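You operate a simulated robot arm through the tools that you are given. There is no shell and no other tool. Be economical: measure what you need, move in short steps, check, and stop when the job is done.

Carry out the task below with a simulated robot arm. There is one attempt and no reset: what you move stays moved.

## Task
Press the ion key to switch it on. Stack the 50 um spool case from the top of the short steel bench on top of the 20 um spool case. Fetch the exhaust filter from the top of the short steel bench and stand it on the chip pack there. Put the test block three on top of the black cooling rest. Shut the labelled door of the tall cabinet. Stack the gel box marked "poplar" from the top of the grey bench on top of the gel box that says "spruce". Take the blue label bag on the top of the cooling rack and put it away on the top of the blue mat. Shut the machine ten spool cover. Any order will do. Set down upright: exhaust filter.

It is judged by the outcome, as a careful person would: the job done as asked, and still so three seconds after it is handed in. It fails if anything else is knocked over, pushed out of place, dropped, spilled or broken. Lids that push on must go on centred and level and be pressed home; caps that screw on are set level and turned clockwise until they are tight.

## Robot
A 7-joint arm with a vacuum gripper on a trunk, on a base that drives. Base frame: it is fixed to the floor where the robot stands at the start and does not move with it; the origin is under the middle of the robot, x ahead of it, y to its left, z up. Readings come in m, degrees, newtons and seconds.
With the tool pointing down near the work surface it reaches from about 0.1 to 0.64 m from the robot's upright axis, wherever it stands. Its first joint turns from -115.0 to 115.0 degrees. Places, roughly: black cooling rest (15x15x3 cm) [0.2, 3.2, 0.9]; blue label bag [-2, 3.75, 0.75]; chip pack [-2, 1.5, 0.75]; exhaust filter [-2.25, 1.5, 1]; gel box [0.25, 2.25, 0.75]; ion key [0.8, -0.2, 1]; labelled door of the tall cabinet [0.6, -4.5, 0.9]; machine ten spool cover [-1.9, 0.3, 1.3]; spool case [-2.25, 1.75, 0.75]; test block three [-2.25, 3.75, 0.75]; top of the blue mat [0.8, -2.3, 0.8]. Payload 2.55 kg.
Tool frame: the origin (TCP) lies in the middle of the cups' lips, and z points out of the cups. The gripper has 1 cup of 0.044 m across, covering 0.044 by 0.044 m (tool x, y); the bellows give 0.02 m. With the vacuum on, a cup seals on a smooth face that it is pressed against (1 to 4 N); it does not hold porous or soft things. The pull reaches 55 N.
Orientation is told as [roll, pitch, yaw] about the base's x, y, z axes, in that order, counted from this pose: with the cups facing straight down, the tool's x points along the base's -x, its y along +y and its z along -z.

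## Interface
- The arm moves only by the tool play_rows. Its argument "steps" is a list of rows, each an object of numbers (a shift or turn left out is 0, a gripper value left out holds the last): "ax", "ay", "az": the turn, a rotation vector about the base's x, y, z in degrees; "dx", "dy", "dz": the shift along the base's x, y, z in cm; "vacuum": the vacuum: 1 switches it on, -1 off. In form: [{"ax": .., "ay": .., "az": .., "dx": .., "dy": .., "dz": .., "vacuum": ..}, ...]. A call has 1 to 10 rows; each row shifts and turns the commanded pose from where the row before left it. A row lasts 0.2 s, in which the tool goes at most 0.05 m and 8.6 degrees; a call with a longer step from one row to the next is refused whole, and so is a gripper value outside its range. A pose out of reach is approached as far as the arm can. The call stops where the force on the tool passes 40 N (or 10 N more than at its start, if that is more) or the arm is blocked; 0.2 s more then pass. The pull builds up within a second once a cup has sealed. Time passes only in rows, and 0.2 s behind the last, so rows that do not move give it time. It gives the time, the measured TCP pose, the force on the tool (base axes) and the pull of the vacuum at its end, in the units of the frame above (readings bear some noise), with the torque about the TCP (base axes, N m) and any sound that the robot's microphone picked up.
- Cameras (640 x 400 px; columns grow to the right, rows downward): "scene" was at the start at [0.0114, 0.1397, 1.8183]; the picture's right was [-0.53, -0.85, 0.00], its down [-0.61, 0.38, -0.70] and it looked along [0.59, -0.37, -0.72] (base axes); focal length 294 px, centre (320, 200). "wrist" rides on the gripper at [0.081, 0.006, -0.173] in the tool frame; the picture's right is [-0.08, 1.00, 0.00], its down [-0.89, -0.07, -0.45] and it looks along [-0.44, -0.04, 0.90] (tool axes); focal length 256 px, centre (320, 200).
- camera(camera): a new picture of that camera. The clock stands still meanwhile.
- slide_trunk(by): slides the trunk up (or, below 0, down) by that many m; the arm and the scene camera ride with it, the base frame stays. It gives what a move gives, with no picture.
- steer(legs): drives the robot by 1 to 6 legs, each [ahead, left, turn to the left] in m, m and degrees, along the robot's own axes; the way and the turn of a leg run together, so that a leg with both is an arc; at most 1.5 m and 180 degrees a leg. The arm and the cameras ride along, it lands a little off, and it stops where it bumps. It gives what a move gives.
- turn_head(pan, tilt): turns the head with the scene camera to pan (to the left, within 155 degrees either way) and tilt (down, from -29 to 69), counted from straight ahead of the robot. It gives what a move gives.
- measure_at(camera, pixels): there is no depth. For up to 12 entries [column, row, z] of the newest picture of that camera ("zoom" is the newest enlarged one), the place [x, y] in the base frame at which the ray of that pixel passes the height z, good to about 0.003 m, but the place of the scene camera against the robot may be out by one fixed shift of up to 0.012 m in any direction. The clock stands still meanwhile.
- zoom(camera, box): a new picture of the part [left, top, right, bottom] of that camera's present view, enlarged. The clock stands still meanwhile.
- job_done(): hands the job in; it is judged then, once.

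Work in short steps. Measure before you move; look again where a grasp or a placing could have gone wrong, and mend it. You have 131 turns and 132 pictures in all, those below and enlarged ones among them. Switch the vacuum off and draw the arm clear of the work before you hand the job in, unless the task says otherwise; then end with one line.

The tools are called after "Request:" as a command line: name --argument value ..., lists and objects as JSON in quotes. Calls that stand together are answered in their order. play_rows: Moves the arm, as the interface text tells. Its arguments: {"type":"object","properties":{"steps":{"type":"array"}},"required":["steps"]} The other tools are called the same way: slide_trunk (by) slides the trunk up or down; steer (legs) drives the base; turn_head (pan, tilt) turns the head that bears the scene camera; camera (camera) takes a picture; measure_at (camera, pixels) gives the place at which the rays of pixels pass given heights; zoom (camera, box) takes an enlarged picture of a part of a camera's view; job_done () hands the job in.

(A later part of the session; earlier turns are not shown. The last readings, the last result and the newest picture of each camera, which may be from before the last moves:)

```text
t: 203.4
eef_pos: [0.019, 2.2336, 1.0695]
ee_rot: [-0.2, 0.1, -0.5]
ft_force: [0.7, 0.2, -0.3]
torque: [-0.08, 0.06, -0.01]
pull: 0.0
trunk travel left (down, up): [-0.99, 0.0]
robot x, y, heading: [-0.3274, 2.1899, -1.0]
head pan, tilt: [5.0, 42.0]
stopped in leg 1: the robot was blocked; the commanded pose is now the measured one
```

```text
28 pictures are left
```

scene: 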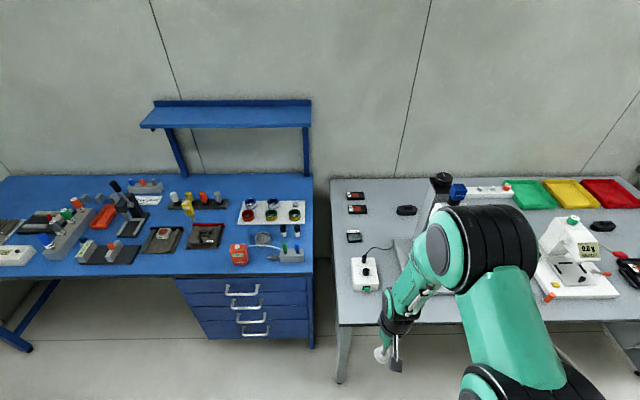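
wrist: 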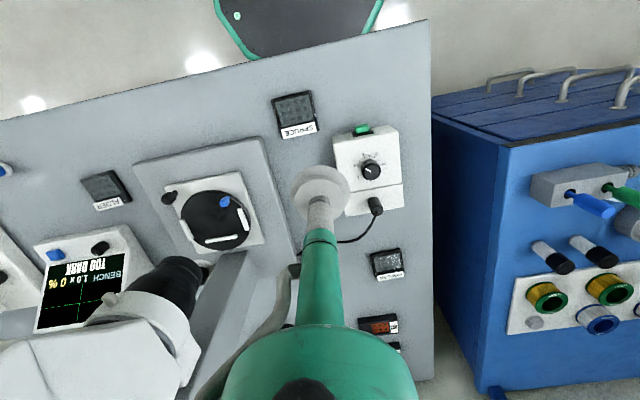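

SPRUCE at (295,113), POPLAR at (387,263). The base is blocked at x=-0.327. Measure both boxes precisely.

Request:
zoom --camera "wrist" --box '[265, 80, 425, 290]'

Request:
measure_at --camera "wrist" --pixels '[[387, 262, 0.82], [387, 262, 0.84], [295, 109, 0.82], [295, 109, 0.84], [430, 40, 0.8]]'

```text
1.90 times, centred on (345, 185) of wrist
```

zoom: 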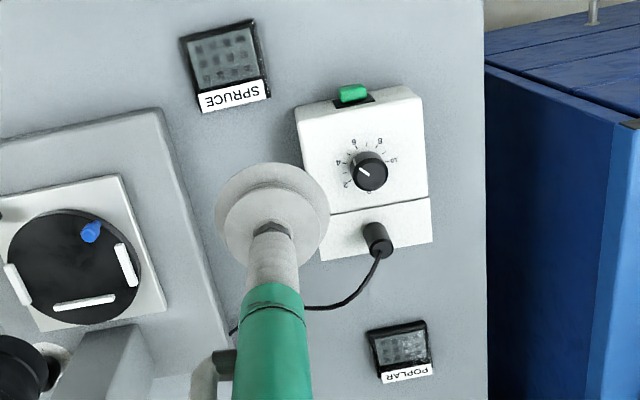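

```text
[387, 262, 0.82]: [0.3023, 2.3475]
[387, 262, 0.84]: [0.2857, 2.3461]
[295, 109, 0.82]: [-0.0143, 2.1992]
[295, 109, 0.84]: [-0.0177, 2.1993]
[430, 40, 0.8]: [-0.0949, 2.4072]
```

POPLAR ≈ (0.30,2.347). I back 1 cm, shift left 0.11 m, then extend over it.

Request:
steer --legs '[[-0.01, 0.11, 1]]'

Request:
play_rows --steps '[{"dx": 4}, {"dx": 4}, {"dx": 4}, {"dx": 4, "dz": -2}, {"dx": 4, "dz": -3}, {"dx": 3, "dz": -3}, {"dz": -3}, {}]'

Request:
camera --camera "wrist"

```text
t: 204.6
eef_pos: [-0.022, 2.3128, 1.0713]
ee_rot: [0.1, -0.1, -2.6]
ft_force: [0.1, 0.0, -0.6]
torque: [-0.08, -0.01, -0.04]
pull: 0.0
trunk travel left (down, up): [-0.99, 0.0]
robot x, y, heading: [-0.3651, 2.2834, -3.2]
head pan, tilt: [5.0, 42.0]
```

```text
t: 206.4
eef_pos: [0.2087, 2.3079, 0.9595]
ee_rot: [0.2, 0.0, -2.6]
ft_force: [0.6, 0.4, 1.4]
torque: [-0.02, -0.03, 0.04]
pull: 0.0
trunk travel left (down, up): [-0.99, 0.0]
robot x, y, heading: [-0.3685, 2.2851, -3.2]
head pan, tilt: [5.0, 42.0]
```

```text
26 pictures are left
```

wrist: 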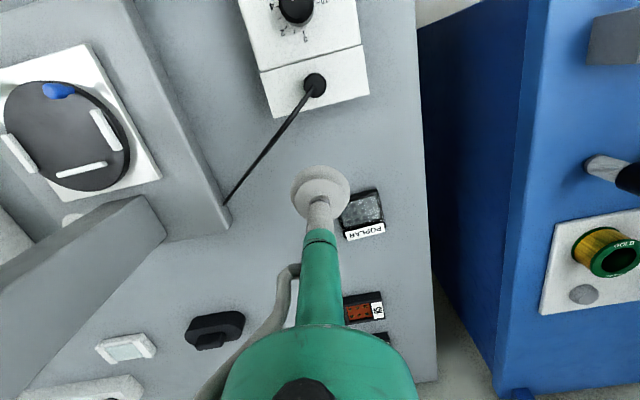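

POPLAR lid centre at (361,212). Measure, and drive 3 cm forward to gain reach.

Request:
measure_at --camera "wrist" --pixels '[[361, 211, 0.82], [361, 211, 0.83], [361, 211, 0.84], [340, 215, 0.83], [384, 208, 0.83]]'

Request:
steer --legs '[[0.035, 0, 2]]'

```text
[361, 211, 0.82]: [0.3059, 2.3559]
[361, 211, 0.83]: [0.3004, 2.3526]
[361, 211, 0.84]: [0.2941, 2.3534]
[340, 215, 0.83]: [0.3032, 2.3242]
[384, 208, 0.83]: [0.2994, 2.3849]
```

```text
t: 207.1
eef_pos: [0.2103, 2.3115, 0.9606]
ee_rot: [0.1, 0.0, -2.0]
ft_force: [0.9, 0.5, 0.2]
torque: [0.01, -0.03, 0.04]
pull: 0.2
trunk travel left (down, up): [-0.99, 0.0]
robot x, y, heading: [-0.3684, 2.2799, -2.9]
head pan, tilt: [5.0, 42.0]
stopped in leg 1: the robot was blocked; the commanded pose is now the measured one
```

Blocked here. I try reaching from this spot, extending low where reach is largest.

Request:
play_rows --steps '[{"dz": -3, "dy": 2}, {"dz": -3, "dx": 2, "dy": 2}, {"dx": 2.5}, {"dx": 2.5}, {"dx": 2.2}, {}]'

```text
t: 208.5
eef_pos: [0.2701, 2.3487, 0.916]
ee_rot: [0.1, 0.0, -2.1]
ft_force: [-0.2, -0.1, 0.3]
torque: [0.01, 0.0, 0.02]
pull: 0.0
out of reach, approached as far as the arm can: row 4, 5
trunk travel left (down, up): [-0.99, 0.0]
robot x, y, heading: [-0.365, 2.2838, -2.7]
head pan, tilt: [5.0, 42.0]
```

Limit is ~0.64 m. I reposition the base to y≈2.21 where it could go closer earlier.

Request:
steer --legs '[[-0.02, -0.075, 3], [0.07, 0, 0]]'

Request:
play_rows --steps '[{"dy": 3}, {"dy": 3}, {}]'

Request:
camera --camera "wrist"

```text
t: 210.3
eef_pos: [0.3063, 2.2848, 0.9155]
ee_rot: [0.0, 0.0, -0.2]
ft_force: [-0.1, -0.5, 0.3]
torque: [-0.02, 0.04, 0.06]
pull: 0.1
trunk travel left (down, up): [-0.99, 0.0]
robot x, y, heading: [-0.3275, 2.1959, -1.0]
head pan, tilt: [5.0, 42.0]
stopped in leg 2: the robot was blocked; the commanded pose is now the measured one
```

```text
t: 211.1
eef_pos: [0.2951, 2.34, 0.9236]
ee_rot: [0.2, 0.0, -0.3]
ft_force: [0.1, -0.6, 0.0]
torque: [0.02, -0.01, 0.01]
pull: 0.1
out of reach, approached as far as the arm can: row 1, 2
trunk travel left (down, up): [-0.99, 0.0]
robot x, y, heading: [-0.3328, 2.1959, -0.9]
head pan, tilt: [5.0, 42.0]
```

```text
25 pictures are left
```

wrist: 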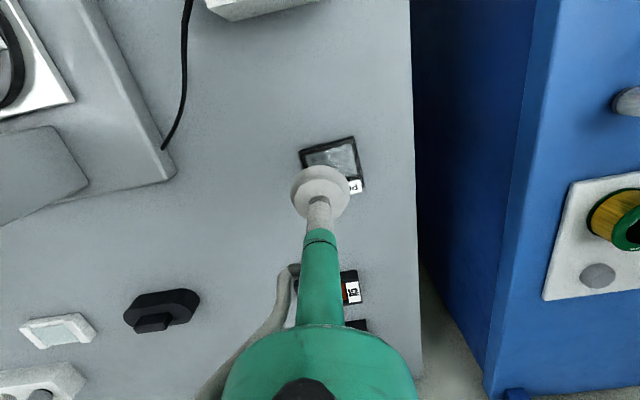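

The box is right under the cup. Measure its centre at about (331,166).

Request:
measure_at --camera "wrist" --pixels '[[331, 164, 0.82], [331, 164, 0.83], [300, 152, 0.83], [353, 138, 0.83], [363, 188, 0.83]]'

Request:
zoom --camera "wrist" --box '[280, 120, 380, 210]'

```text
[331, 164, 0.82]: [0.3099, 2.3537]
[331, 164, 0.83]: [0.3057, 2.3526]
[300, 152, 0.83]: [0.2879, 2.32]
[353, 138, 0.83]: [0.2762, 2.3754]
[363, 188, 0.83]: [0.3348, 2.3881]
```

```text
4.44 times, centred on (330, 165) of wrist
```

zoom: 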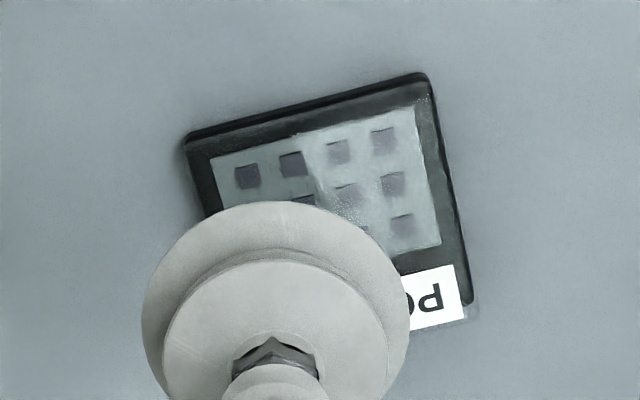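

The box centre (0.305,2.353) is ~1.5 cm beyond level reach. I tilt the tool 6° outward to gain reach; the bellows can absorb that.

Request:
play_rows --steps '[{"ay": -6}, {"dx": 1.2, "dy": 1.2}, {"dz": -3}, {"dx": 0.5}, {}]'

```text
t: 212.3
eef_pos: [0.3194, 2.3574, 0.9052]
ee_rot: [0.3, -6.5, 0.0]
ft_force: [-0.5, 0.2, -0.1]
torque: [-0.03, 0.0, -0.01]
pull: 0.1
trunk travel left (down, up): [-0.99, 0.0]
robot x, y, heading: [-0.3241, 2.1941, -1.3]
head pan, tilt: [5.0, 42.0]
```

Reach is fine now at (0.319,2.357). I correct to (0.306,2.353), reduce the tilt to ~4°, and lower with vacuum.

Request:
play_rows --steps '[{"dx": -1.2, "dy": -0.4, "ay": 2.5}, {"dz": -3}, {"dz": -2, "vacuum": 1}, {"dz": -0.5}, {"dz": -0.5}, {"dz": -0.5}, {}, {}]'

```text
t: 214.3
eef_pos: [0.3114, 2.354, 0.8853]
ee_rot: [1.1, -6.5, -0.1]
ft_force: [-1.2, 0.6, -0.2]
torque: [0.01, -0.01, -0.01]
pull: 0.0
out of reach, approached as far as the arm can: row 2, 3, 5
trunk travel left (down, up): [-0.99, 0.0]
robot x, y, heading: [-0.328, 2.1948, -0.7]
head pan, tilt: [5.0, 42.0]
stopped in row 8: the arm was blocked; the commanded pose is now the measured one
```

Reach shrinks when the tool is low relative to the trunk. I raise the tool, lower the trunk 0.12 m instead, and level the tool.

Request:
play_rows --steps '[{"dz": 4, "vacuum": -1}, {"dz": 4}, {"dz": 2, "ay": 3, "ax": -1}, {"ay": 3.5}, {}]'

Request:
slide_trunk --by -0.12

Request:
camera --camera "wrist"

```text
t: 215.5
eef_pos: [0.3055, 2.3516, 0.9849]
ee_rot: [0.0, 0.0, -0.1]
ft_force: [0.6, 0.8, 1.0]
torque: [0.0, 0.02, 0.0]
pull: 0.1
out of reach, approached as far as the arm can: row 4
trunk travel left (down, up): [-0.99, 0.0]
robot x, y, heading: [-0.3312, 2.194, -0.8]
head pan, tilt: [5.0, 42.0]
```

```text
t: 217.0
eef_pos: [0.3063, 2.3503, 0.8647]
ee_rot: [0.0, 0.0, 0.0]
ft_force: [-0.2, 0.3, 0.0]
torque: [-0.05, 0.0, 0.04]
pull: 0.0
trunk travel left (down, up): [-0.87, 0.12]
robot x, y, heading: [-0.3277, 2.1937, -0.9]
head pan, tilt: [5.0, 42.0]
```

```text
23 pictures are left
```

wrist: 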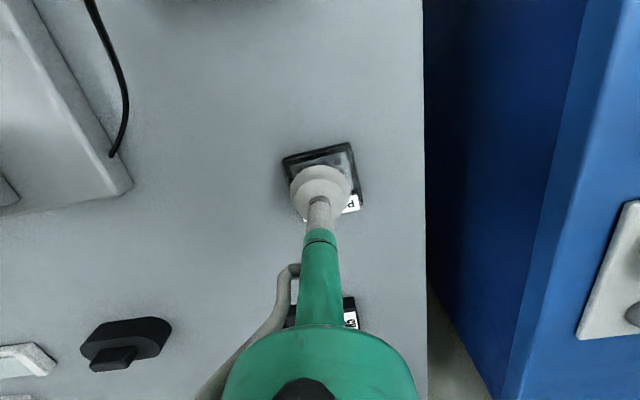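

Level and centred. With vacuum on I lower the trunk in two small slides to seal.

Request:
play_rows --steps '[{"vacuum": 1}, {}]'

Request:
slide_trunk --by -0.028

Request:
play_rows --steps '[{}, {}, {}]'

Request:
slide_trunk --by -0.01

Request:
play_rows --steps '[{}, {}, {}, {}]'

```text
t: 217.6
eef_pos: [0.3049, 2.3518, 0.8642]
ee_rot: [0.0, 0.0, 0.0]
ft_force: [0.5, 0.2, -0.2]
torque: [0.02, 0.0, 0.0]
pull: 0.0
trunk travel left (down, up): [-0.87, 0.12]
robot x, y, heading: [-0.3303, 2.1916, -0.5]
head pan, tilt: [5.0, 42.0]
```

```text
t: 218.3
eef_pos: [0.3062, 2.3517, 0.8363]
ee_rot: [-0.1, 0.0, 0.0]
ft_force: [-0.2, 0.0, 0.4]
torque: [0.03, -0.02, 0.0]
pull: 0.0
trunk travel left (down, up): [-0.842, 0.148]
robot x, y, heading: [-0.33, 2.189, -0.7]
head pan, tilt: [5.0, 42.0]
```

```text
t: 219.1
eef_pos: [0.3054, 2.352, 0.8363]
ee_rot: [0.0, 0.0, -0.1]
ft_force: [-0.4, 1.1, -0.3]
torque: [0.01, 0.0, -0.03]
pull: 0.2
trunk travel left (down, up): [-0.842, 0.148]
robot x, y, heading: [-0.325, 2.1924, -1.0]
head pan, tilt: [5.0, 42.0]
```

```text
t: 219.7
eef_pos: [0.3061, 2.3512, 0.8268]
ee_rot: [0.0, 0.0, 0.0]
ft_force: [-0.3, -0.4, 0.9]
torque: [0.05, -0.01, -0.02]
pull: 0.0
trunk travel left (down, up): [-0.832, 0.158]
robot x, y, heading: [-0.3265, 2.1954, -0.7]
head pan, tilt: [5.0, 42.0]
```

```text
t: 220.7
eef_pos: [0.3056, 2.3516, 0.8271]
ee_rot: [0.1, 0.0, -0.1]
ft_force: [1.2, 0.8, 1.1]
torque: [0.0, -0.01, -0.01]
pull: 0.2
trunk travel left (down, up): [-0.832, 0.158]
robot x, y, heading: [-0.3342, 2.1929, -1.2]
head pan, tilt: [5.0, 42.0]
```

Almost touching (≈1 N). I go down another 6 and 5 mm, and if sealed, lift by the trunk.

Request:
slide_trunk --by -0.006

Request:
play_rows --steps '[{}, {}, {}, {}]'

Request:
slide_trunk --by -0.005

Request:
play_rows --steps '[{}, {}, {}, {}]'

Request:
slide_trunk --by 0.15

Request:
camera --camera "wrist"

```text
t: 221.3
eef_pos: [0.3056, 2.3512, 0.8205]
ee_rot: [-0.2, 0.0, 0.1]
ft_force: [-0.2, -0.2, 0.2]
torque: [-0.01, -0.02, 0.03]
pull: 0.0
trunk travel left (down, up): [-0.826, 0.164]
robot x, y, heading: [-0.327, 2.1981, -1.0]
head pan, tilt: [5.0, 42.0]
```

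```text
t: 222.3
eef_pos: [0.3049, 2.3511, 0.8195]
ee_rot: [0.1, 0.0, 0.0]
ft_force: [-0.5, -0.3, -0.7]
torque: [-0.01, -0.01, -0.01]
pull: 0.0
trunk travel left (down, up): [-0.826, 0.164]
robot x, y, heading: [-0.3268, 2.1951, -0.9]
head pan, tilt: [5.0, 42.0]
```

```text
t: 222.8
eef_pos: [0.3056, 2.3509, 0.8152]
ee_rot: [-0.1, -0.1, 0.0]
ft_force: [-0.4, -0.4, 2.4]
torque: [-0.02, 0.01, 0.02]
pull: 0.0
trunk travel left (down, up): [-0.821, 0.169]
robot x, y, heading: [-0.3294, 2.195, -0.7]
head pan, tilt: [5.0, 42.0]
```

```text
t: 223.8
eef_pos: [0.3057, 2.3511, 0.8163]
ee_rot: [0.0, -0.1, 0.0]
ft_force: [0.0, -0.7, 0.1]
torque: [0.01, -0.02, 0.03]
pull: 0.1
trunk travel left (down, up): [-0.821, 0.169]
robot x, y, heading: [-0.3285, 2.1948, -1.0]
head pan, tilt: [5.0, 42.0]
```

```text
t: 225.6
eef_pos: [0.3045, 2.3515, 0.9659]
ee_rot: [-0.1, -0.1, -0.1]
ft_force: [0.5, -0.1, 0.4]
torque: [0.04, -0.02, 0.01]
pull: 0.0
trunk travel left (down, up): [-0.971, 0.019]
robot x, y, heading: [-0.3272, 2.1929, -0.7]
head pan, tilt: [5.0, 42.0]
```

```text
22 pictures are left
```

wrist: 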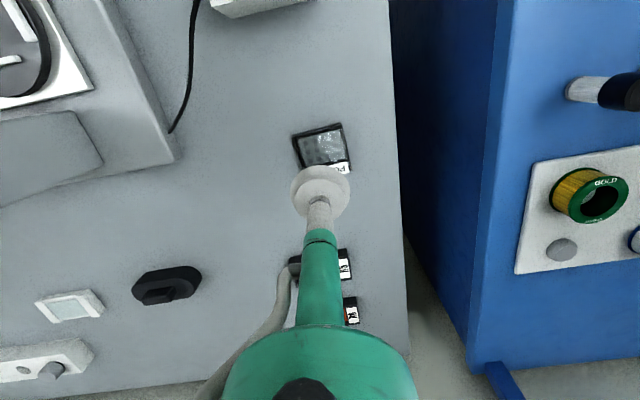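

Contact was not reached; the box is lower (top ≈0.81), so its centre is slightly farther (≈0.311,2.354). I shift and lower to 0.811 and then a bit further with vacuum on.

Request:
measure_at --camera "wrist" --pixels '[[322, 148, 0.8], [322, 148, 0.81], [322, 148, 0.82]]'

Request:
play_rows --steps '[{"dx": 0.5, "dy": 0.2}, {}]'

Request:
slide_trunk --by -0.155

Request:
play_rows --steps '[{}, {}, {}, {}]'

Request:
slide_trunk --by -0.004

Request:
play_rows --steps '[{}, {}, {}, {}]'

Request:
slide_trunk --by -0.004

Request:
play_rows --steps '[{}, {}, {}, {}]'

```text
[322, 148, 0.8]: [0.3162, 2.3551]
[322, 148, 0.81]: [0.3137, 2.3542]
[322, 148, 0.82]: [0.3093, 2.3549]
```

```text
t: 226.2
eef_pos: [0.3082, 2.3525, 0.9669]
ee_rot: [0.0, 0.0, 0.0]
ft_force: [0.1, -0.3, 0.0]
torque: [-0.02, 0.0, -0.03]
pull: 0.1
out of reach, approached as far as the arm can: row 1
trunk travel left (down, up): [-0.971, 0.019]
robot x, y, heading: [-0.3345, 2.1926, -1.0]
head pan, tilt: [5.0, 42.0]
```

```text
t: 227.9
eef_pos: [0.3076, 2.3517, 0.8127]
ee_rot: [0.0, -0.1, 0.0]
ft_force: [-0.9, 0.9, 2.5]
torque: [0.01, -0.01, -0.02]
pull: 0.0
trunk travel left (down, up): [-0.816, 0.174]
robot x, y, heading: [-0.3305, 2.1963, -0.9]
head pan, tilt: [5.0, 42.0]
```

```text
t: 228.9
eef_pos: [0.3072, 2.3522, 0.8127]
ee_rot: [-0.1, -0.2, -0.1]
ft_force: [0.7, -0.8, 2.9]
torque: [-0.02, 0.0, -0.01]
pull: 0.0
trunk travel left (down, up): [-0.816, 0.174]
robot x, y, heading: [-0.3255, 2.1937, -1.0]
head pan, tilt: [5.0, 42.0]
```

```text
t: 229.5
eef_pos: [0.3071, 2.3521, 0.8096]
ee_rot: [0.0, -0.2, 0.0]
ft_force: [-0.3, 0.6, 3.5]
torque: [-0.01, 0.02, 0.0]
pull: 0.1
trunk travel left (down, up): [-0.812, 0.178]
robot x, y, heading: [-0.3287, 2.198, -0.8]
head pan, tilt: [5.0, 42.0]
```

```text
t: 230.5
eef_pos: [0.3067, 2.3531, 0.8082]
ee_rot: [0.0, -0.2, 0.0]
ft_force: [0.4, 0.4, 4.3]
torque: [-0.04, -0.02, -0.01]
pull: 0.1
trunk travel left (down, up): [-0.812, 0.178]
robot x, y, heading: [-0.3266, 2.1931, -1.1]
head pan, tilt: [5.0, 42.0]
```

```text
t: 231.0
eef_pos: [0.307, 2.3514, 0.8042]
ee_rot: [0.0, -0.2, 0.0]
ft_force: [0.7, 1.2, 4.2]
torque: [-0.01, 0.05, -0.02]
pull: 0.1
trunk travel left (down, up): [-0.808, 0.182]
robot x, y, heading: [-0.33, 2.1939, -0.8]
head pan, tilt: [5.0, 42.0]
```

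```text
t: 232.0
eef_pos: [0.3074, 2.3524, 0.8051]
ee_rot: [0.0, -0.3, 0.0]
ft_force: [1.9, 0.6, 4.5]
torque: [0.0, 0.05, -0.04]
pull: 0.1
trunk travel left (down, up): [-0.808, 0.182]
robot x, y, heading: [-0.3268, 2.1936, -0.7]
head pan, tilt: [5.0, 42.0]
```

In contact at 4.5 N but not sealed yet. I press further in steps within the bellows' travel.

Request:
slide_trunk --by -0.005

Request:
play_rows --steps '[{"vacuum": 1}, {}, {}, {}, {}]'

Request:
slide_trunk --by -0.004

Request:
play_rows --steps '[{}, {}, {}, {}, {}]'

Request:
zoom --camera "wrist" --box '[260, 110, 380, 240]'

```text
t: 232.5
eef_pos: [0.3068, 2.3513, 0.7997]
ee_rot: [0.1, -0.2, 0.1]
ft_force: [-0.7, 0.3, 6.9]
torque: [-0.01, 0.03, 0.01]
pull: 0.0
trunk travel left (down, up): [-0.803, 0.187]
robot x, y, heading: [-0.327, 2.1945, -1.0]
head pan, tilt: [5.0, 42.0]
```

```text
t: 233.7
eef_pos: [0.3065, 2.3508, 0.7997]
ee_rot: [0.1, -0.2, 0.0]
ft_force: [1.7, 0.6, 8.4]
torque: [0.0, 0.04, 0.0]
pull: 0.1
trunk travel left (down, up): [-0.803, 0.187]
robot x, y, heading: [-0.3303, 2.1975, -0.7]
head pan, tilt: [5.0, 42.0]
```

```text
t: 234.3
eef_pos: [0.3073, 2.3518, 0.7987]
ee_rot: [0.1, -0.5, 0.0]
ft_force: [-3.2, -0.5, 22.1]
torque: [0.01, -0.11, 0.0]
pull: 0.1
trunk travel left (down, up): [-0.799, 0.191]
robot x, y, heading: [-0.3302, 2.1917, -1.0]
head pan, tilt: [5.0, 42.0]
```

```text
t: 235.5
eef_pos: [0.3075, 2.3516, 0.7989]
ee_rot: [0.0, -0.6, 0.0]
ft_force: [-0.6, -0.9, 24.6]
torque: [0.03, 0.03, -0.02]
pull: 0.0
trunk travel left (down, up): [-0.799, 0.191]
robot x, y, heading: [-0.3315, 2.1946, -0.7]
head pan, tilt: [5.0, 42.0]
```

```text
3.08 times, centred on (320, 175) of wrist
```

zoom: 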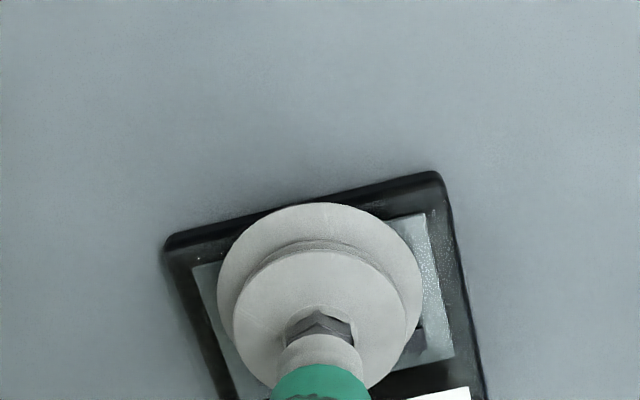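

The cup's front lip hangs over the box's front edge – I need ~7 mm more in x. I lift a little, tilt 4° for reach, shift, and press again.

Request:
slide_trunk --by 0.03

Request:
play_rows --steps '[{"ay": -3.5}, {"dx": 0.8, "dy": 0.2}, {}]'

Request:
slide_trunk --by -0.022

Request:
play_rows --steps '[{}, {}, {}, {}, {}]'

Request:
slide_trunk --by -0.005

Request:
play_rows --steps '[{}, {}, {}, {}, {}]'

Request:
zoom --camera "wrist" --box '[260, 110, 380, 240]'

```text
t: 236.2
eef_pos: [0.3053, 2.3524, 0.8228]
ee_rot: [0.0, 0.1, 0.0]
ft_force: [0.3, -0.4, 0.0]
torque: [0.01, -0.01, -0.01]
pull: 0.0
trunk travel left (down, up): [-0.829, 0.161]
robot x, y, heading: [-0.3274, 2.1951, -0.9]
head pan, tilt: [5.0, 42.0]
```

```text
t: 237.0
eef_pos: [0.3151, 2.3536, 0.8248]
ee_rot: [0.0, -3.8, 0.0]
ft_force: [-0.3, 0.4, -0.3]
torque: [0.0, -0.01, -0.01]
pull: 0.0
trunk travel left (down, up): [-0.829, 0.161]
robot x, y, heading: [-0.3285, 2.1943, -0.8]
head pan, tilt: [5.0, 42.0]
```

```text
t: 237.7
eef_pos: [0.3153, 2.3536, 0.8039]
ee_rot: [0.1, -3.9, 0.0]
ft_force: [2.3, 0.5, 4.6]
torque: [-0.01, 0.09, 0.0]
pull: 0.0
trunk travel left (down, up): [-0.807, 0.183]
robot x, y, heading: [-0.3298, 2.1941, -0.7]
head pan, tilt: [5.0, 42.0]
```

```text
t: 238.9
eef_pos: [0.3155, 2.3528, 0.8029]
ee_rot: [-0.1, -3.6, -0.1]
ft_force: [1.1, 0.6, 5.8]
torque: [0.02, 0.09, -0.02]
pull: 0.0
trunk travel left (down, up): [-0.807, 0.183]
robot x, y, heading: [-0.3278, 2.1934, -1.0]
head pan, tilt: [5.0, 42.0]
```

```text
t: 239.4
eef_pos: [0.3152, 2.3536, 0.7985]
ee_rot: [0.1, -3.8, 0.0]
ft_force: [-0.4, -0.2, 11.5]
torque: [0.04, 0.06, -0.02]
pull: 0.1
trunk travel left (down, up): [-0.802, 0.188]
robot x, y, heading: [-0.3284, 2.1939, -0.8]
head pan, tilt: [5.0, 42.0]
```

```text
t: 240.6
eef_pos: [0.3157, 2.3552, 0.799]
ee_rot: [0.2, -3.8, 0.1]
ft_force: [2.4, 0.2, 14.5]
torque: [-0.02, 0.13, -0.02]
pull: 0.0
trunk travel left (down, up): [-0.802, 0.188]
robot x, y, heading: [-0.3266, 2.1949, -0.9]
head pan, tilt: [5.0, 42.0]
```

```text
3.08 times, centred on (320, 175) of wrist
```

zoom: 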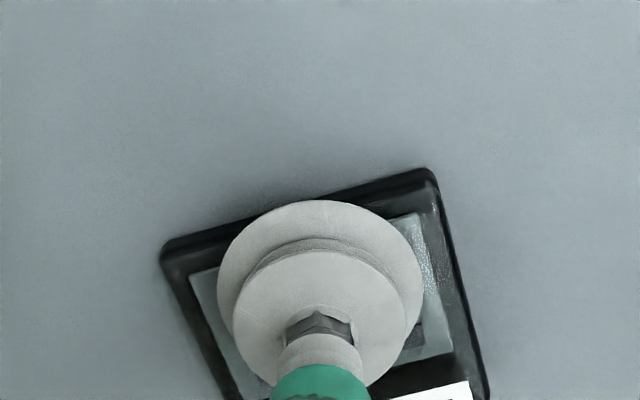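

Comparing corners, the true box centre is ~8 mm farther still (its rear label was hidden). I tilt to ~8°, shift +0.8 cm, press, then lift.

Request:
slide_trunk --by 0.03

Request:
play_rows --steps '[{"ay": -3.5}, {"dx": 0.9, "dy": 0.1}, {}]'

Request:
slide_trunk --by -0.026

Request:
play_rows --steps '[{}, {}, {}, {}, {}]'

Request:
slide_trunk --by -0.005

Request:
play_rows --steps '[{}, {}, {}, {}, {}]'

Request:
slide_trunk --by 0.12

Request:
zoom --camera "wrist" --box '[240, 90, 400, 240]'

```text
t: 241.4
eef_pos: [0.3143, 2.3535, 0.8248]
ee_rot: [0.0, -3.4, 0.0]
ft_force: [0.0, -0.3, 0.7]
torque: [0.05, -0.02, -0.02]
pull: 0.1
trunk travel left (down, up): [-0.832, 0.158]
robot x, y, heading: [-0.3289, 2.1906, -0.8]
head pan, tilt: [5.0, 42.0]
```

```text
t: 242.2
eef_pos: [0.3241, 2.3543, 0.8273]
ee_rot: [0.0, -7.2, 0.1]
ft_force: [0.2, -1.0, 0.4]
torque: [0.0, -0.06, 0.01]
pull: 0.0
trunk travel left (down, up): [-0.832, 0.158]
robot x, y, heading: [-0.3295, 2.1936, -0.8]
head pan, tilt: [5.0, 42.0]
```

```text
t: 242.9
eef_pos: [0.3377, 2.3574, 0.8156]
ee_rot: [0.4, -8.8, 0.0]
ft_force: [-4.5, -1.5, 16.3]
torque: [-0.26, 0.63, -0.01]
pull: 54.9
trunk travel left (down, up): [-0.806, 0.184]
robot x, y, heading: [-0.3303, 2.1948, -0.8]
head pan, tilt: [5.0, 42.0]
stopped: the force on the tool passed its limit (the readings are from after the stop); the commanded pose is now the measured one
```

```text
t: 244.1
eef_pos: [0.3345, 2.357, 0.815]
ee_rot: [0.5, -8.7, 0.0]
ft_force: [5.6, 1.9, 14.6]
torque: [-0.17, 0.51, 0.03]
pull: 55.0
trunk travel left (down, up): [-0.806, 0.184]
robot x, y, heading: [-0.3265, 2.196, -0.8]
head pan, tilt: [5.0, 42.0]
```

```text
t: 244.6
eef_pos: [0.3356, 2.3571, 0.8126]
ee_rot: [0.5, -8.9, -0.1]
ft_force: [0.3, 1.3, 25.9]
torque: [-0.32, 0.86, -0.02]
pull: 54.8
trunk travel left (down, up): [-0.801, 0.189]
robot x, y, heading: [-0.3292, 2.1917, -0.8]
head pan, tilt: [5.0, 42.0]
```

```text
t: 245.8
eef_pos: [0.3344, 2.3553, 0.8085]
ee_rot: [0.5, -8.7, -0.1]
ft_force: [5.0, 1.0, 16.9]
torque: [-0.15, 0.56, 0.06]
pull: 54.5
trunk travel left (down, up): [-0.801, 0.189]
robot x, y, heading: [-0.3263, 2.1926, -0.8]
head pan, tilt: [5.0, 42.0]
```

```text
t: 247.3
eef_pos: [0.3346, 2.3564, 0.9275]
ee_rot: [0.3, -8.5, 0.0]
ft_force: [0.4, 1.0, -0.5]
torque: [0.0, 0.23, 0.0]
pull: 55.0
trunk travel left (down, up): [-0.921, 0.069]
robot x, y, heading: [-0.3299, 2.1912, -0.8]
head pan, tilt: [5.0, 42.0]
```

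```text
2.67 times, centred on (320, 165) of wrist
```

zoom: 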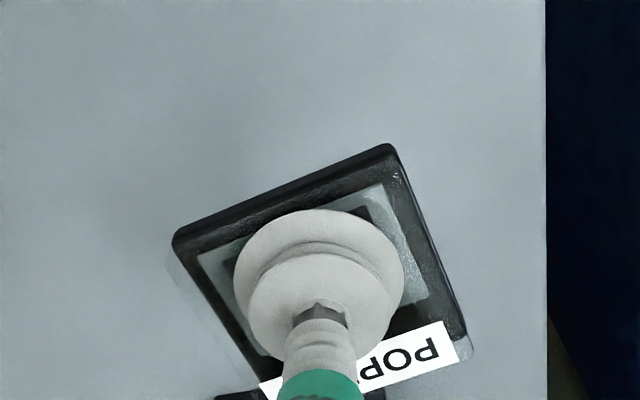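

Sealed and lifted. I carry POPLAR level to above SPRUCE (≈(-0.006,2.198)), turning it about -12° to match, and look.

Request:
play_rows --steps '[{"dz": 4}, {"dx": -4, "dy": -1.9, "ay": 4}, {"dx": -4, "dy": -1.9, "ay": 4.5}, {"dx": -4, "dy": -1.9, "az": -6}, {"dx": -4, "dy": -1.9, "az": -6}, {"dx": -4, "dy": -1.9}, {"dx": -4, "dy": -1.9}, {"dx": -4, "dy": -1.8}, {"dx": -3, "dy": -1.2}, {}]'

Request:
camera --camera "wrist"

Request:
zoom --camera "wrist" --box '[220, 60, 420, 240]'

```text
t: 249.5
eef_pos: [0.0253, 2.2142, 0.9679]
ee_rot: [0.3, 0.1, -12.1]
ft_force: [0.6, -1.4, -0.7]
torque: [0.06, 0.23, -0.01]
pull: 54.7
trunk travel left (down, up): [-0.921, 0.069]
robot x, y, heading: [-0.3293, 2.1941, -1.0]
head pan, tilt: [5.0, 42.0]
```

```text
18 pictures are left
```

wrist: 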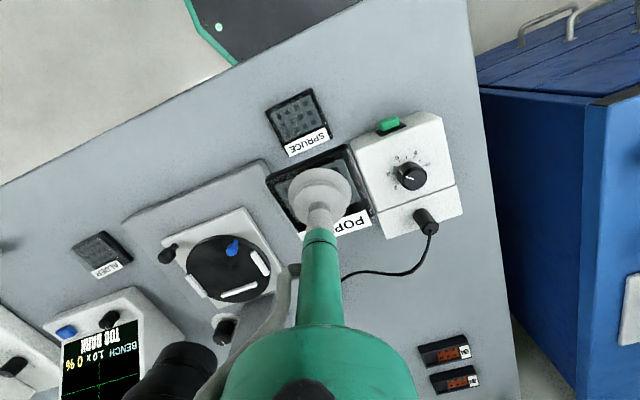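

```text
2.22 times, centred on (320, 150) of wrist
```

zoom: 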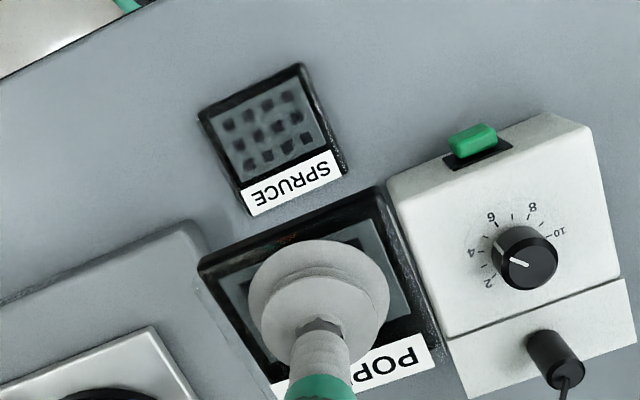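

Aligned in angle with SPRUCE (zoom corners (197,115),(303,65),(347,170),(245,215)). I measure its centre, move above my estimate and lower to z≈0.865.

Request:
measure_at --camera "zoom" --pixels '[[273, 141, 0.81], [273, 141, 0.82], [197, 115, 0.81], [347, 170, 0.81]]'

Request:
play_rows --steps '[{"dx": -3.1, "dy": -1.4}, {"dz": -4}, {"dz": -4}, {"dz": -2.3}, {}]'

Request:
zoom --camera "wrist" --box '[240, 80, 400, 240]'

```text
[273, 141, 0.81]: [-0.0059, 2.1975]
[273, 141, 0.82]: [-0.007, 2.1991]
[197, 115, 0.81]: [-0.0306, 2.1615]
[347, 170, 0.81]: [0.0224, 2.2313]
```

```text
t: 250.7
eef_pos: [-0.0052, 2.1981, 0.8637]
ee_rot: [0.3, 0.1, -12.1]
ft_force: [0.0, -0.1, -0.1]
torque: [0.0, 0.25, 0.03]
pull: 55.0
trunk travel left (down, up): [-0.921, 0.069]
robot x, y, heading: [-0.3254, 2.1955, -1.0]
head pan, tilt: [5.0, 42.0]
```

```text
2.50 times, centred on (320, 160) of wrist
```

zoom: 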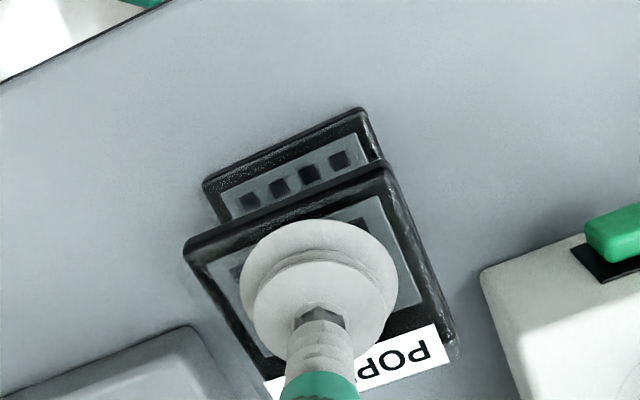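

Centred on SPRUCE. I lower in gentle steps until it contacts.

Request:
play_rows --steps '[{"dz": -0.6}, {"dz": -0.5}, {"dz": -0.4}, {}]'

Request:
play_rows --steps '[{"dz": -0.3}, {"dz": -0.3}, {"dz": -0.3}, {}]'

Request:
play_rows --steps '[{"dz": -0.2}, {"dz": -0.2}, {}]'

Request:
zoom --camera "wrist" --box '[240, 80, 400, 240]'

```text
t: 251.7
eef_pos: [-0.0052, 2.1978, 0.8493]
ee_rot: [0.3, 0.0, -12.2]
ft_force: [0.2, 0.6, 0.0]
torque: [0.03, 0.22, -0.01]
pull: 54.8
trunk travel left (down, up): [-0.921, 0.069]
robot x, y, heading: [-0.33, 2.1941, -0.8]
head pan, tilt: [5.0, 42.0]
```

```text
t: 252.7
eef_pos: [-0.0065, 2.1982, 0.8395]
ee_rot: [0.4, 0.1, -12.2]
ft_force: [-0.3, -0.8, -0.5]
torque: [0.03, 0.22, -0.01]
pull: 55.0
trunk travel left (down, up): [-0.921, 0.069]
robot x, y, heading: [-0.3273, 2.1952, -0.8]
head pan, tilt: [5.0, 42.0]
```

```text
t: 253.5
eef_pos: [-0.0065, 2.1987, 0.837]
ee_rot: [0.5, -0.1, -12.1]
ft_force: [0.0, -1.4, 10.8]
torque: [-0.34, -0.32, -0.02]
pull: 54.8
trunk travel left (down, up): [-0.921, 0.069]
robot x, y, heading: [-0.3305, 2.1973, -0.7]
head pan, tilt: [5.0, 42.0]
```

```text
2.50 times, centred on (320, 160) of wrist
```

zoom: 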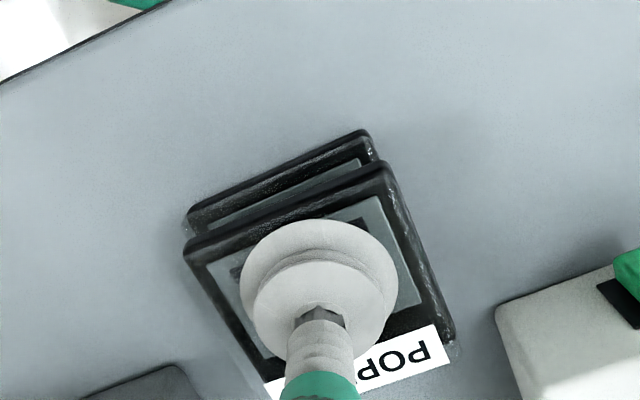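

Contact and alignment are good. I release, lift, check, then drive to the cooling rack for the bag and look.

Request:
play_rows --steps '[{"vacuum": -1}, {}, {}, {}, {}, {"dz": 0.4}, {"dz": 1}, {"dz": 4}, {"dz": 5}, {"dz": 5}]'

Request:
zoom --camera "wrist" --box '[220, 60, 420, 240]'

Request:
steer --legs '[[-0.5, 0, 0], [0, 0, 91], [0.6, 0, 0], [0, 1.22, 0], [0.4, 0, 0]]'

Request:
play_rows --steps '[{"az": 6, "dz": 4}, {"az": 6, "dz": 4}, {}]'

Request:
camera --camera "wrist"

Request:
turn_head --pan 12 --tilt 45

Request:
camera --camera "scene"

```text
t: 255.7
eef_pos: [-0.0072, 2.1997, 0.9908]
ee_rot: [0.3, 0.1, -12.2]
ft_force: [-0.1, -0.3, -0.6]
torque: [0.0, 0.0, -0.03]
pull: 0.0
trunk travel left (down, up): [-0.921, 0.069]
robot x, y, heading: [-0.3272, 2.1943, -1.0]
head pan, tilt: [5.0, 42.0]
```

```text
2.22 times, centred on (320, 150) of wrist
```

zoom: 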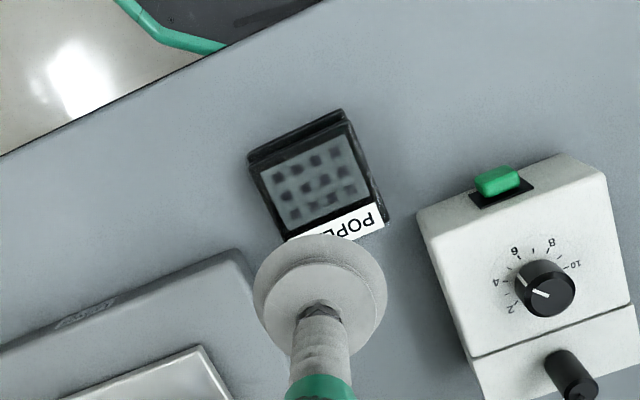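

```text
t: 273.3
eef_pos: [-2.0428, 3.533, 0.9906]
ee_rot: [0.3, -0.1, 78.6]
ft_force: [-0.9, -0.3, -0.4]
torque: [0.02, 0.0, 0.0]
pull: 0.0
trunk travel left (down, up): [-0.921, 0.069]
robot x, y, heading: [-2.0404, 3.2102, 89.8]
head pan, tilt: [5.0, 42.0]
```

```text
t: 274.1
eef_pos: [-2.0441, 3.5314, 1.0699]
ee_rot: [0.3, 0.1, 90.6]
ft_force: [-0.2, -0.2, -0.8]
torque: [0.01, 0.0, 0.02]
pull: 0.1
trunk travel left (down, up): [-0.921, 0.069]
robot x, y, heading: [-2.0355, 3.2115, 89.8]
head pan, tilt: [5.0, 42.0]
```

```text
13 pictures are left
```

wrist: 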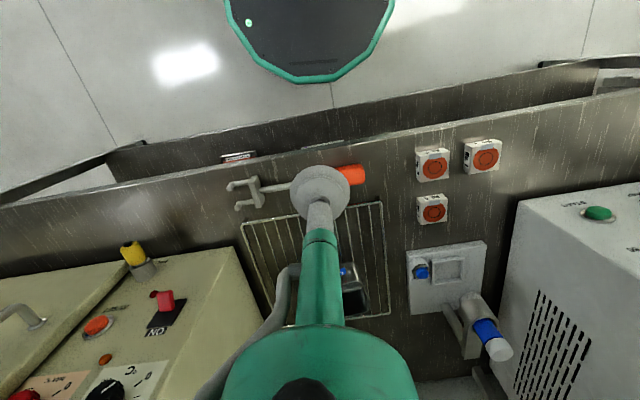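

```text
t: 274.8
eef_pos: [-2.0442, 3.5321, 1.0703]
ee_rot: [0.3, 0.0, 90.7]
ft_force: [0.0, 0.2, 0.2]
torque: [-0.01, 0.0, -0.03]
pull: 0.0
trunk travel left (down, up): [-0.921, 0.069]
robot x, y, heading: [-2.0374, 3.2052, 89.7]
head pan, tilt: [12.0, 45.0]
```

```text
12 pictures are left
```

scene: 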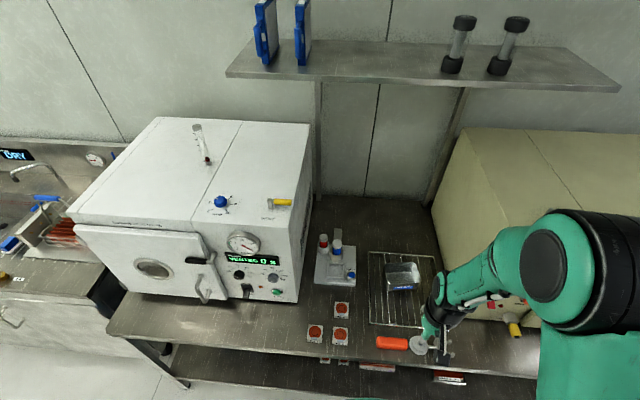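

POPLAR sits on SPRUCE. The bag shows at scene (403,275); I zoom and measure it.

Request:
zoom --camera "scene" --box '[365, 245, 445, 315]'

Request:
measure_at --camera "scene" --pixels '[[403, 269, 0.86], [403, 269, 0.88], [403, 269, 0.9], [402, 286, 0.84], [388, 265, 0.87], [418, 264, 0.87]]'

Request:
measure_at --camera "wrist" --pixels '[[356, 300, 0.86], [356, 300, 0.88], [366, 312, 0.86], [348, 271, 0.85]]'

```text
5.71 times, centred on (405, 280) of scene
```

zoom: 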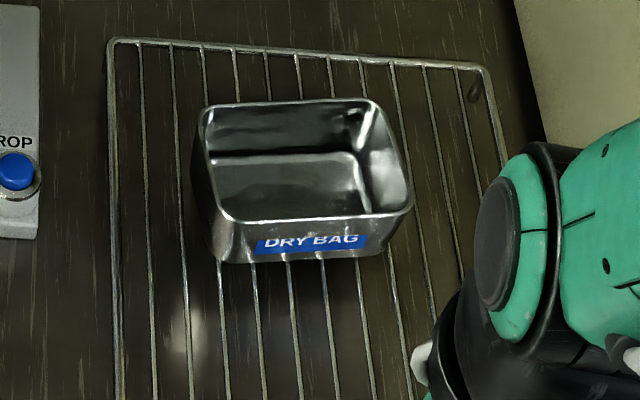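

```text
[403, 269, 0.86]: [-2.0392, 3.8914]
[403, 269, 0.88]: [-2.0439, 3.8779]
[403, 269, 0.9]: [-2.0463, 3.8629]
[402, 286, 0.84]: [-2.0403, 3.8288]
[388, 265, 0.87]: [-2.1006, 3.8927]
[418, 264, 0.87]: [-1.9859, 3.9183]
```

```text
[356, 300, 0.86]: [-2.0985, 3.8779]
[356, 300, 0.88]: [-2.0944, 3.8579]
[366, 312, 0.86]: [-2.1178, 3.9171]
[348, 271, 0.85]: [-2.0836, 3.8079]
```

The bag is an open tin with a flat inner floor; rim centre ≈ (-2.046,3.862), z≈0.88. I drive 4 cm closer and move the cup above it, then look.

Request:
steer --legs '[[0.04, 0, 0]]'

Request:
play_rows --steps '[{"dy": 4.5}, {"dy": 4.5}, {"dy": 4.5}, {"dy": 4.5}, {"dy": 4.5}, {"dy": 4.5, "dz": -2}, {"dy": 1.8, "dz": -4}, {"dz": -4}, {"dz": -2}, {}]'

Request:
zoom --camera "wrist" --box '[200, 60, 440, 260]'

Request:
zoom --camera "scene" --box '[355, 220, 465, 310]'

```text
t: 275.7
eef_pos: [-2.0443, 3.5712, 1.0704]
ee_rot: [0.4, 0.0, 90.6]
ft_force: [0.2, 0.3, -0.5]
torque: [-0.02, 0.01, 0.01]
pull: 0.0
trunk travel left (down, up): [-0.921, 0.069]
robot x, y, heading: [-2.0348, 3.2503, 89.8]
head pan, tilt: [12.0, 45.0]
```

```text
t: 277.9
eef_pos: [-2.044, 3.8606, 0.9522]
ee_rot: [0.3, 0.0, 90.5]
ft_force: [-0.6, 0.5, 0.5]
torque: [0.0, -0.01, -0.02]
pull: 0.0
trunk travel left (down, up): [-0.921, 0.069]
robot x, y, heading: [-2.0384, 3.2475, 89.9]
head pan, tilt: [12.0, 45.0]
```

```text
2.00 times, centred on (320, 160) of wrist
```

zoom: 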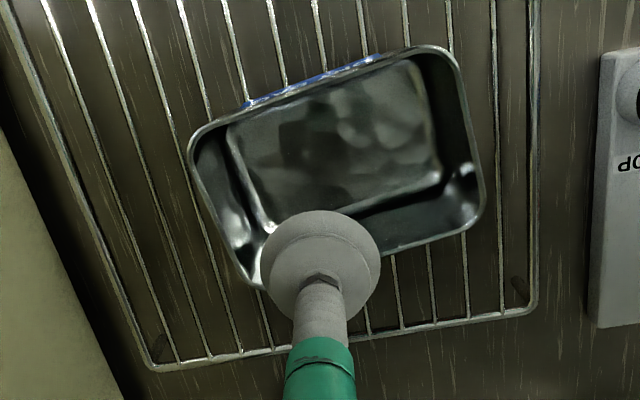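

```text
4.44 times, centred on (410, 265) of scene
```

zoom: 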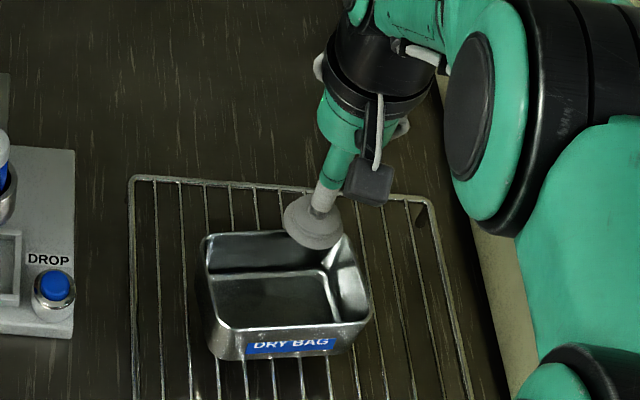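

I compute the floor centre from the wrist view as (-2.053,3.838). I move the cup over it and lower stepwise with vacuum on.

Request:
play_rows --steps '[{"dx": -0.9, "dy": -2.3}, {"dz": -4}, {"dz": -4}, {"dz": -1, "vacuum": 1}, {}]'

Request:
play_rows --steps '[{"dz": -0.5}, {"dz": -0.4}, {}, {}]'

Request:
play_rows --steps '[{"dz": -0.4}, {"dz": -0.3}, {}, {}]'

Request:
play_rows --steps '[{"dz": -0.3}, {"dz": -0.3}, {}, {}, {}]'

Request:
zoom --camera "wrist" --box '[200, 60, 440, 260]'

```text
t: 279.1
eef_pos: [-2.0537, 3.8362, 0.8586]
ee_rot: [0.3, -0.1, 90.6]
ft_force: [-0.6, 0.1, 0.0]
torque: [0.0, 0.0, 0.04]
pull: 0.0
trunk travel left (down, up): [-0.921, 0.069]
robot x, y, heading: [-2.0321, 3.253, 89.8]
head pan, tilt: [12.0, 45.0]
```

```text
t: 280.1
eef_pos: [-2.0527, 3.8376, 0.8505]
ee_rot: [0.3, -0.1, 90.5]
ft_force: [0.1, 0.3, -0.2]
torque: [0.03, 0.01, 0.0]
pull: 0.2
trunk travel left (down, up): [-0.921, 0.069]
robot x, y, heading: [-2.0354, 3.2472, 90.0]
head pan, tilt: [12.0, 45.0]
```

```text
t: 281.1
eef_pos: [-2.0529, 3.8358, 0.8439]
ee_rot: [0.3, 0.0, 90.6]
ft_force: [-0.2, -1.0, 0.1]
torque: [-0.04, 0.0, -0.04]
pull: 54.8
trunk travel left (down, up): [-0.921, 0.069]
robot x, y, heading: [-2.0369, 3.2508, 89.6]
head pan, tilt: [12.0, 45.0]
```

```text
t: 282.3
eef_pos: [-2.0545, 3.834, 0.8377]
ee_rot: [0.3, 0.0, 90.7]
ft_force: [0.8, -9.8, 2.6]
torque: [0.05, -0.23, -0.08]
pull: 55.0
trunk travel left (down, up): [-0.921, 0.069]
robot x, y, heading: [-2.0326, 3.2488, 89.9]
head pan, tilt: [12.0, 45.0]
```

```text
2.00 times, centred on (320, 160) of wrist
```

zoom: 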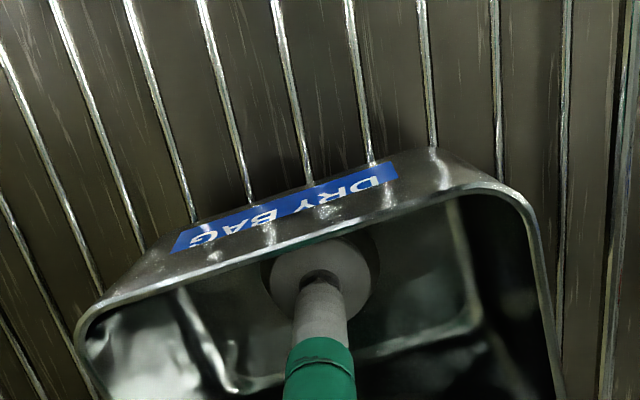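

Sealed on the tin's floor. I lift it, retract, and drive the long way to the blue mat at (0.8,-2.3), then look.

Request:
play_rows --steps '[{"dz": 2}, {"dz": 4}, {"dz": 4}, {"dz": 4}, {"dz": 4}, {"dy": -4.5}, {"dy": -4.5}, {"dy": -4.5}, {"dy": -4.5}, {"dy": -4}]'

Request:
steer --legs '[[-0.45, 0, 0], [0, 0, -90], [1.3, 0, 0]]'

Request:
steer --legs '[[0, -1.5, 0], [0, -1.5, 0], [0, -1.5, 0], [0, -0.5, 0], [0.45, 0, 0]]'

Request:
turn_head --pan 5 --tilt 40

Request:
camera --camera "scene"

```text
t: 284.5
eef_pos: [-2.0528, 3.6157, 1.0183]
ee_rot: [0.3, -0.1, 90.6]
ft_force: [0.0, -0.2, -0.3]
torque: [0.01, -0.01, -0.06]
pull: 55.1
trunk travel left (down, up): [-0.921, 0.069]
robot x, y, heading: [-2.0328, 3.2493, 89.9]
head pan, tilt: [12.0, 45.0]
```

```text
t: 297.2
eef_pos: [-0.3606, 2.7738, 1.0184]
ee_rot: [0.3, 0.0, -1.4]
ft_force: [0.6, -0.1, -0.6]
torque: [-0.01, 0.05, 0.02]
pull: 54.6
trunk travel left (down, up): [-0.921, 0.069]
robot x, y, heading: [-0.7324, 2.7658, -2.0]
head pan, tilt: [12.0, 45.0]
```

```text
t: 323.4
eef_pos: [-0.0252, -2.2162, 1.0186]
ee_rot: [0.2, 0.1, -1.2]
ft_force: [0.3, -0.6, -1.3]
torque: [-0.02, 0.05, 0.04]
pull: 54.6
trunk travel left (down, up): [-0.921, 0.069]
robot x, y, heading: [-0.3933, -2.222, -1.8]
head pan, tilt: [12.0, 45.0]
```

```text
t: 324.1
eef_pos: [-0.0237, -2.2155, 1.0175]
ee_rot: [0.3, 0.1, -1.2]
ft_force: [0.2, -0.8, 0.6]
torque: [0.01, 0.04, 0.05]
pull: 54.6
trunk travel left (down, up): [-0.921, 0.069]
robot x, y, heading: [-0.3997, -2.2201, -2.1]
head pan, tilt: [5.0, 40.0]
```

```text
7 pictures are left
```

scene: 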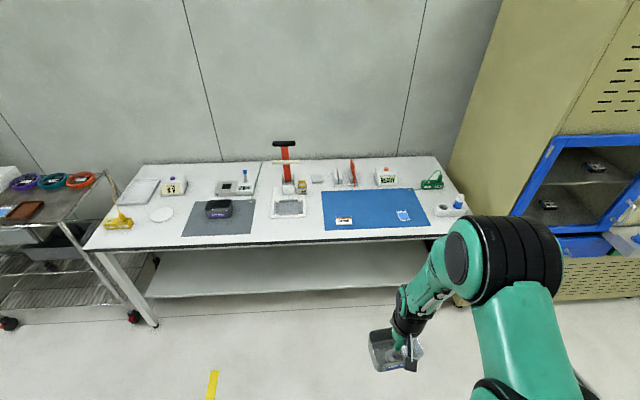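

The blue mat spans about x 0.70–1.02, y -2.03…-2.60, with small items near (0.75,-2.15) and (0.81,-2.465). I drive up and bring the bag over the free middle at about (0.84,-2.31), then look.

Request:
measure_at --camera "scene" --pixels '[[373, 208, 0.8], [344, 220, 0.8], [402, 214, 0.8], [375, 228, 0.8], [370, 190, 0.8], [375, 243, 0.8], [540, 200, 0.9], [600, 215, 0.9], [520, 215, 0.75], [590, 340, 0.0], [545, 140, 1.3]]'

Request:
steer --legs '[[0.67, -0.06, 2]]'

Request:
play_rows --steps '[{"dx": 4.5}, {"dx": 4.5}, {"dx": 4.5}, {"dx": 4.5}, {"dz": -4}, {"dz": -4}, {"dz": -3}, {}]'

Request:
camera --camera "wrist"

```text
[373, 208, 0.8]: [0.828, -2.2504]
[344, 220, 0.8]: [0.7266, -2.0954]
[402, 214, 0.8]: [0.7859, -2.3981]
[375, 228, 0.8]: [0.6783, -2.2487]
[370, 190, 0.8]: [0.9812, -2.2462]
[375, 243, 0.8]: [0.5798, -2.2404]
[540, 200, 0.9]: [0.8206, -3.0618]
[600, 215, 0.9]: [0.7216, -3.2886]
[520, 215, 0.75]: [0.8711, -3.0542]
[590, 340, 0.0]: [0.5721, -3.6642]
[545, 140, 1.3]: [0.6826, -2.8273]
```

```text
t: 327.8
eef_pos: [0.6314, -2.2686, 1.0177]
ee_rot: [0.3, 0.0, 1.1]
ft_force: [0.6, 0.8, 0.5]
torque: [0.0, 0.09, 0.02]
pull: 55.2
trunk travel left (down, up): [-0.921, 0.069]
robot x, y, heading: [0.2655, -2.2914, 0.5]
head pan, tilt: [5.0, 40.0]
```

```text
t: 329.6
eef_pos: [0.8105, -2.2689, 0.9075]
ee_rot: [0.2, 0.0, 1.1]
ft_force: [-0.4, -0.4, 0.4]
torque: [-0.02, 0.0, 0.03]
pull: 55.1
trunk travel left (down, up): [-0.921, 0.069]
robot x, y, heading: [0.2614, -2.2902, 0.5]
head pan, tilt: [5.0, 40.0]
```

```text
6 pictures are left
```

wrist: 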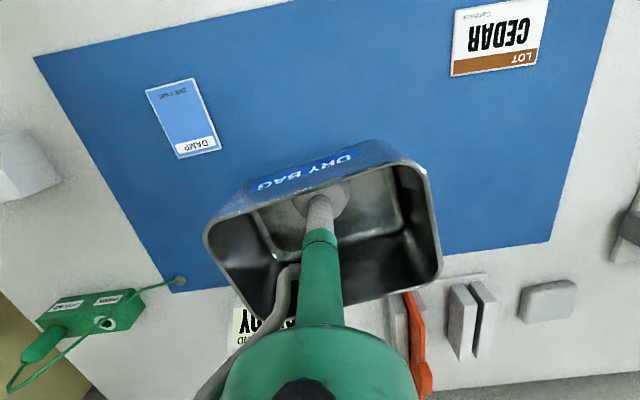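

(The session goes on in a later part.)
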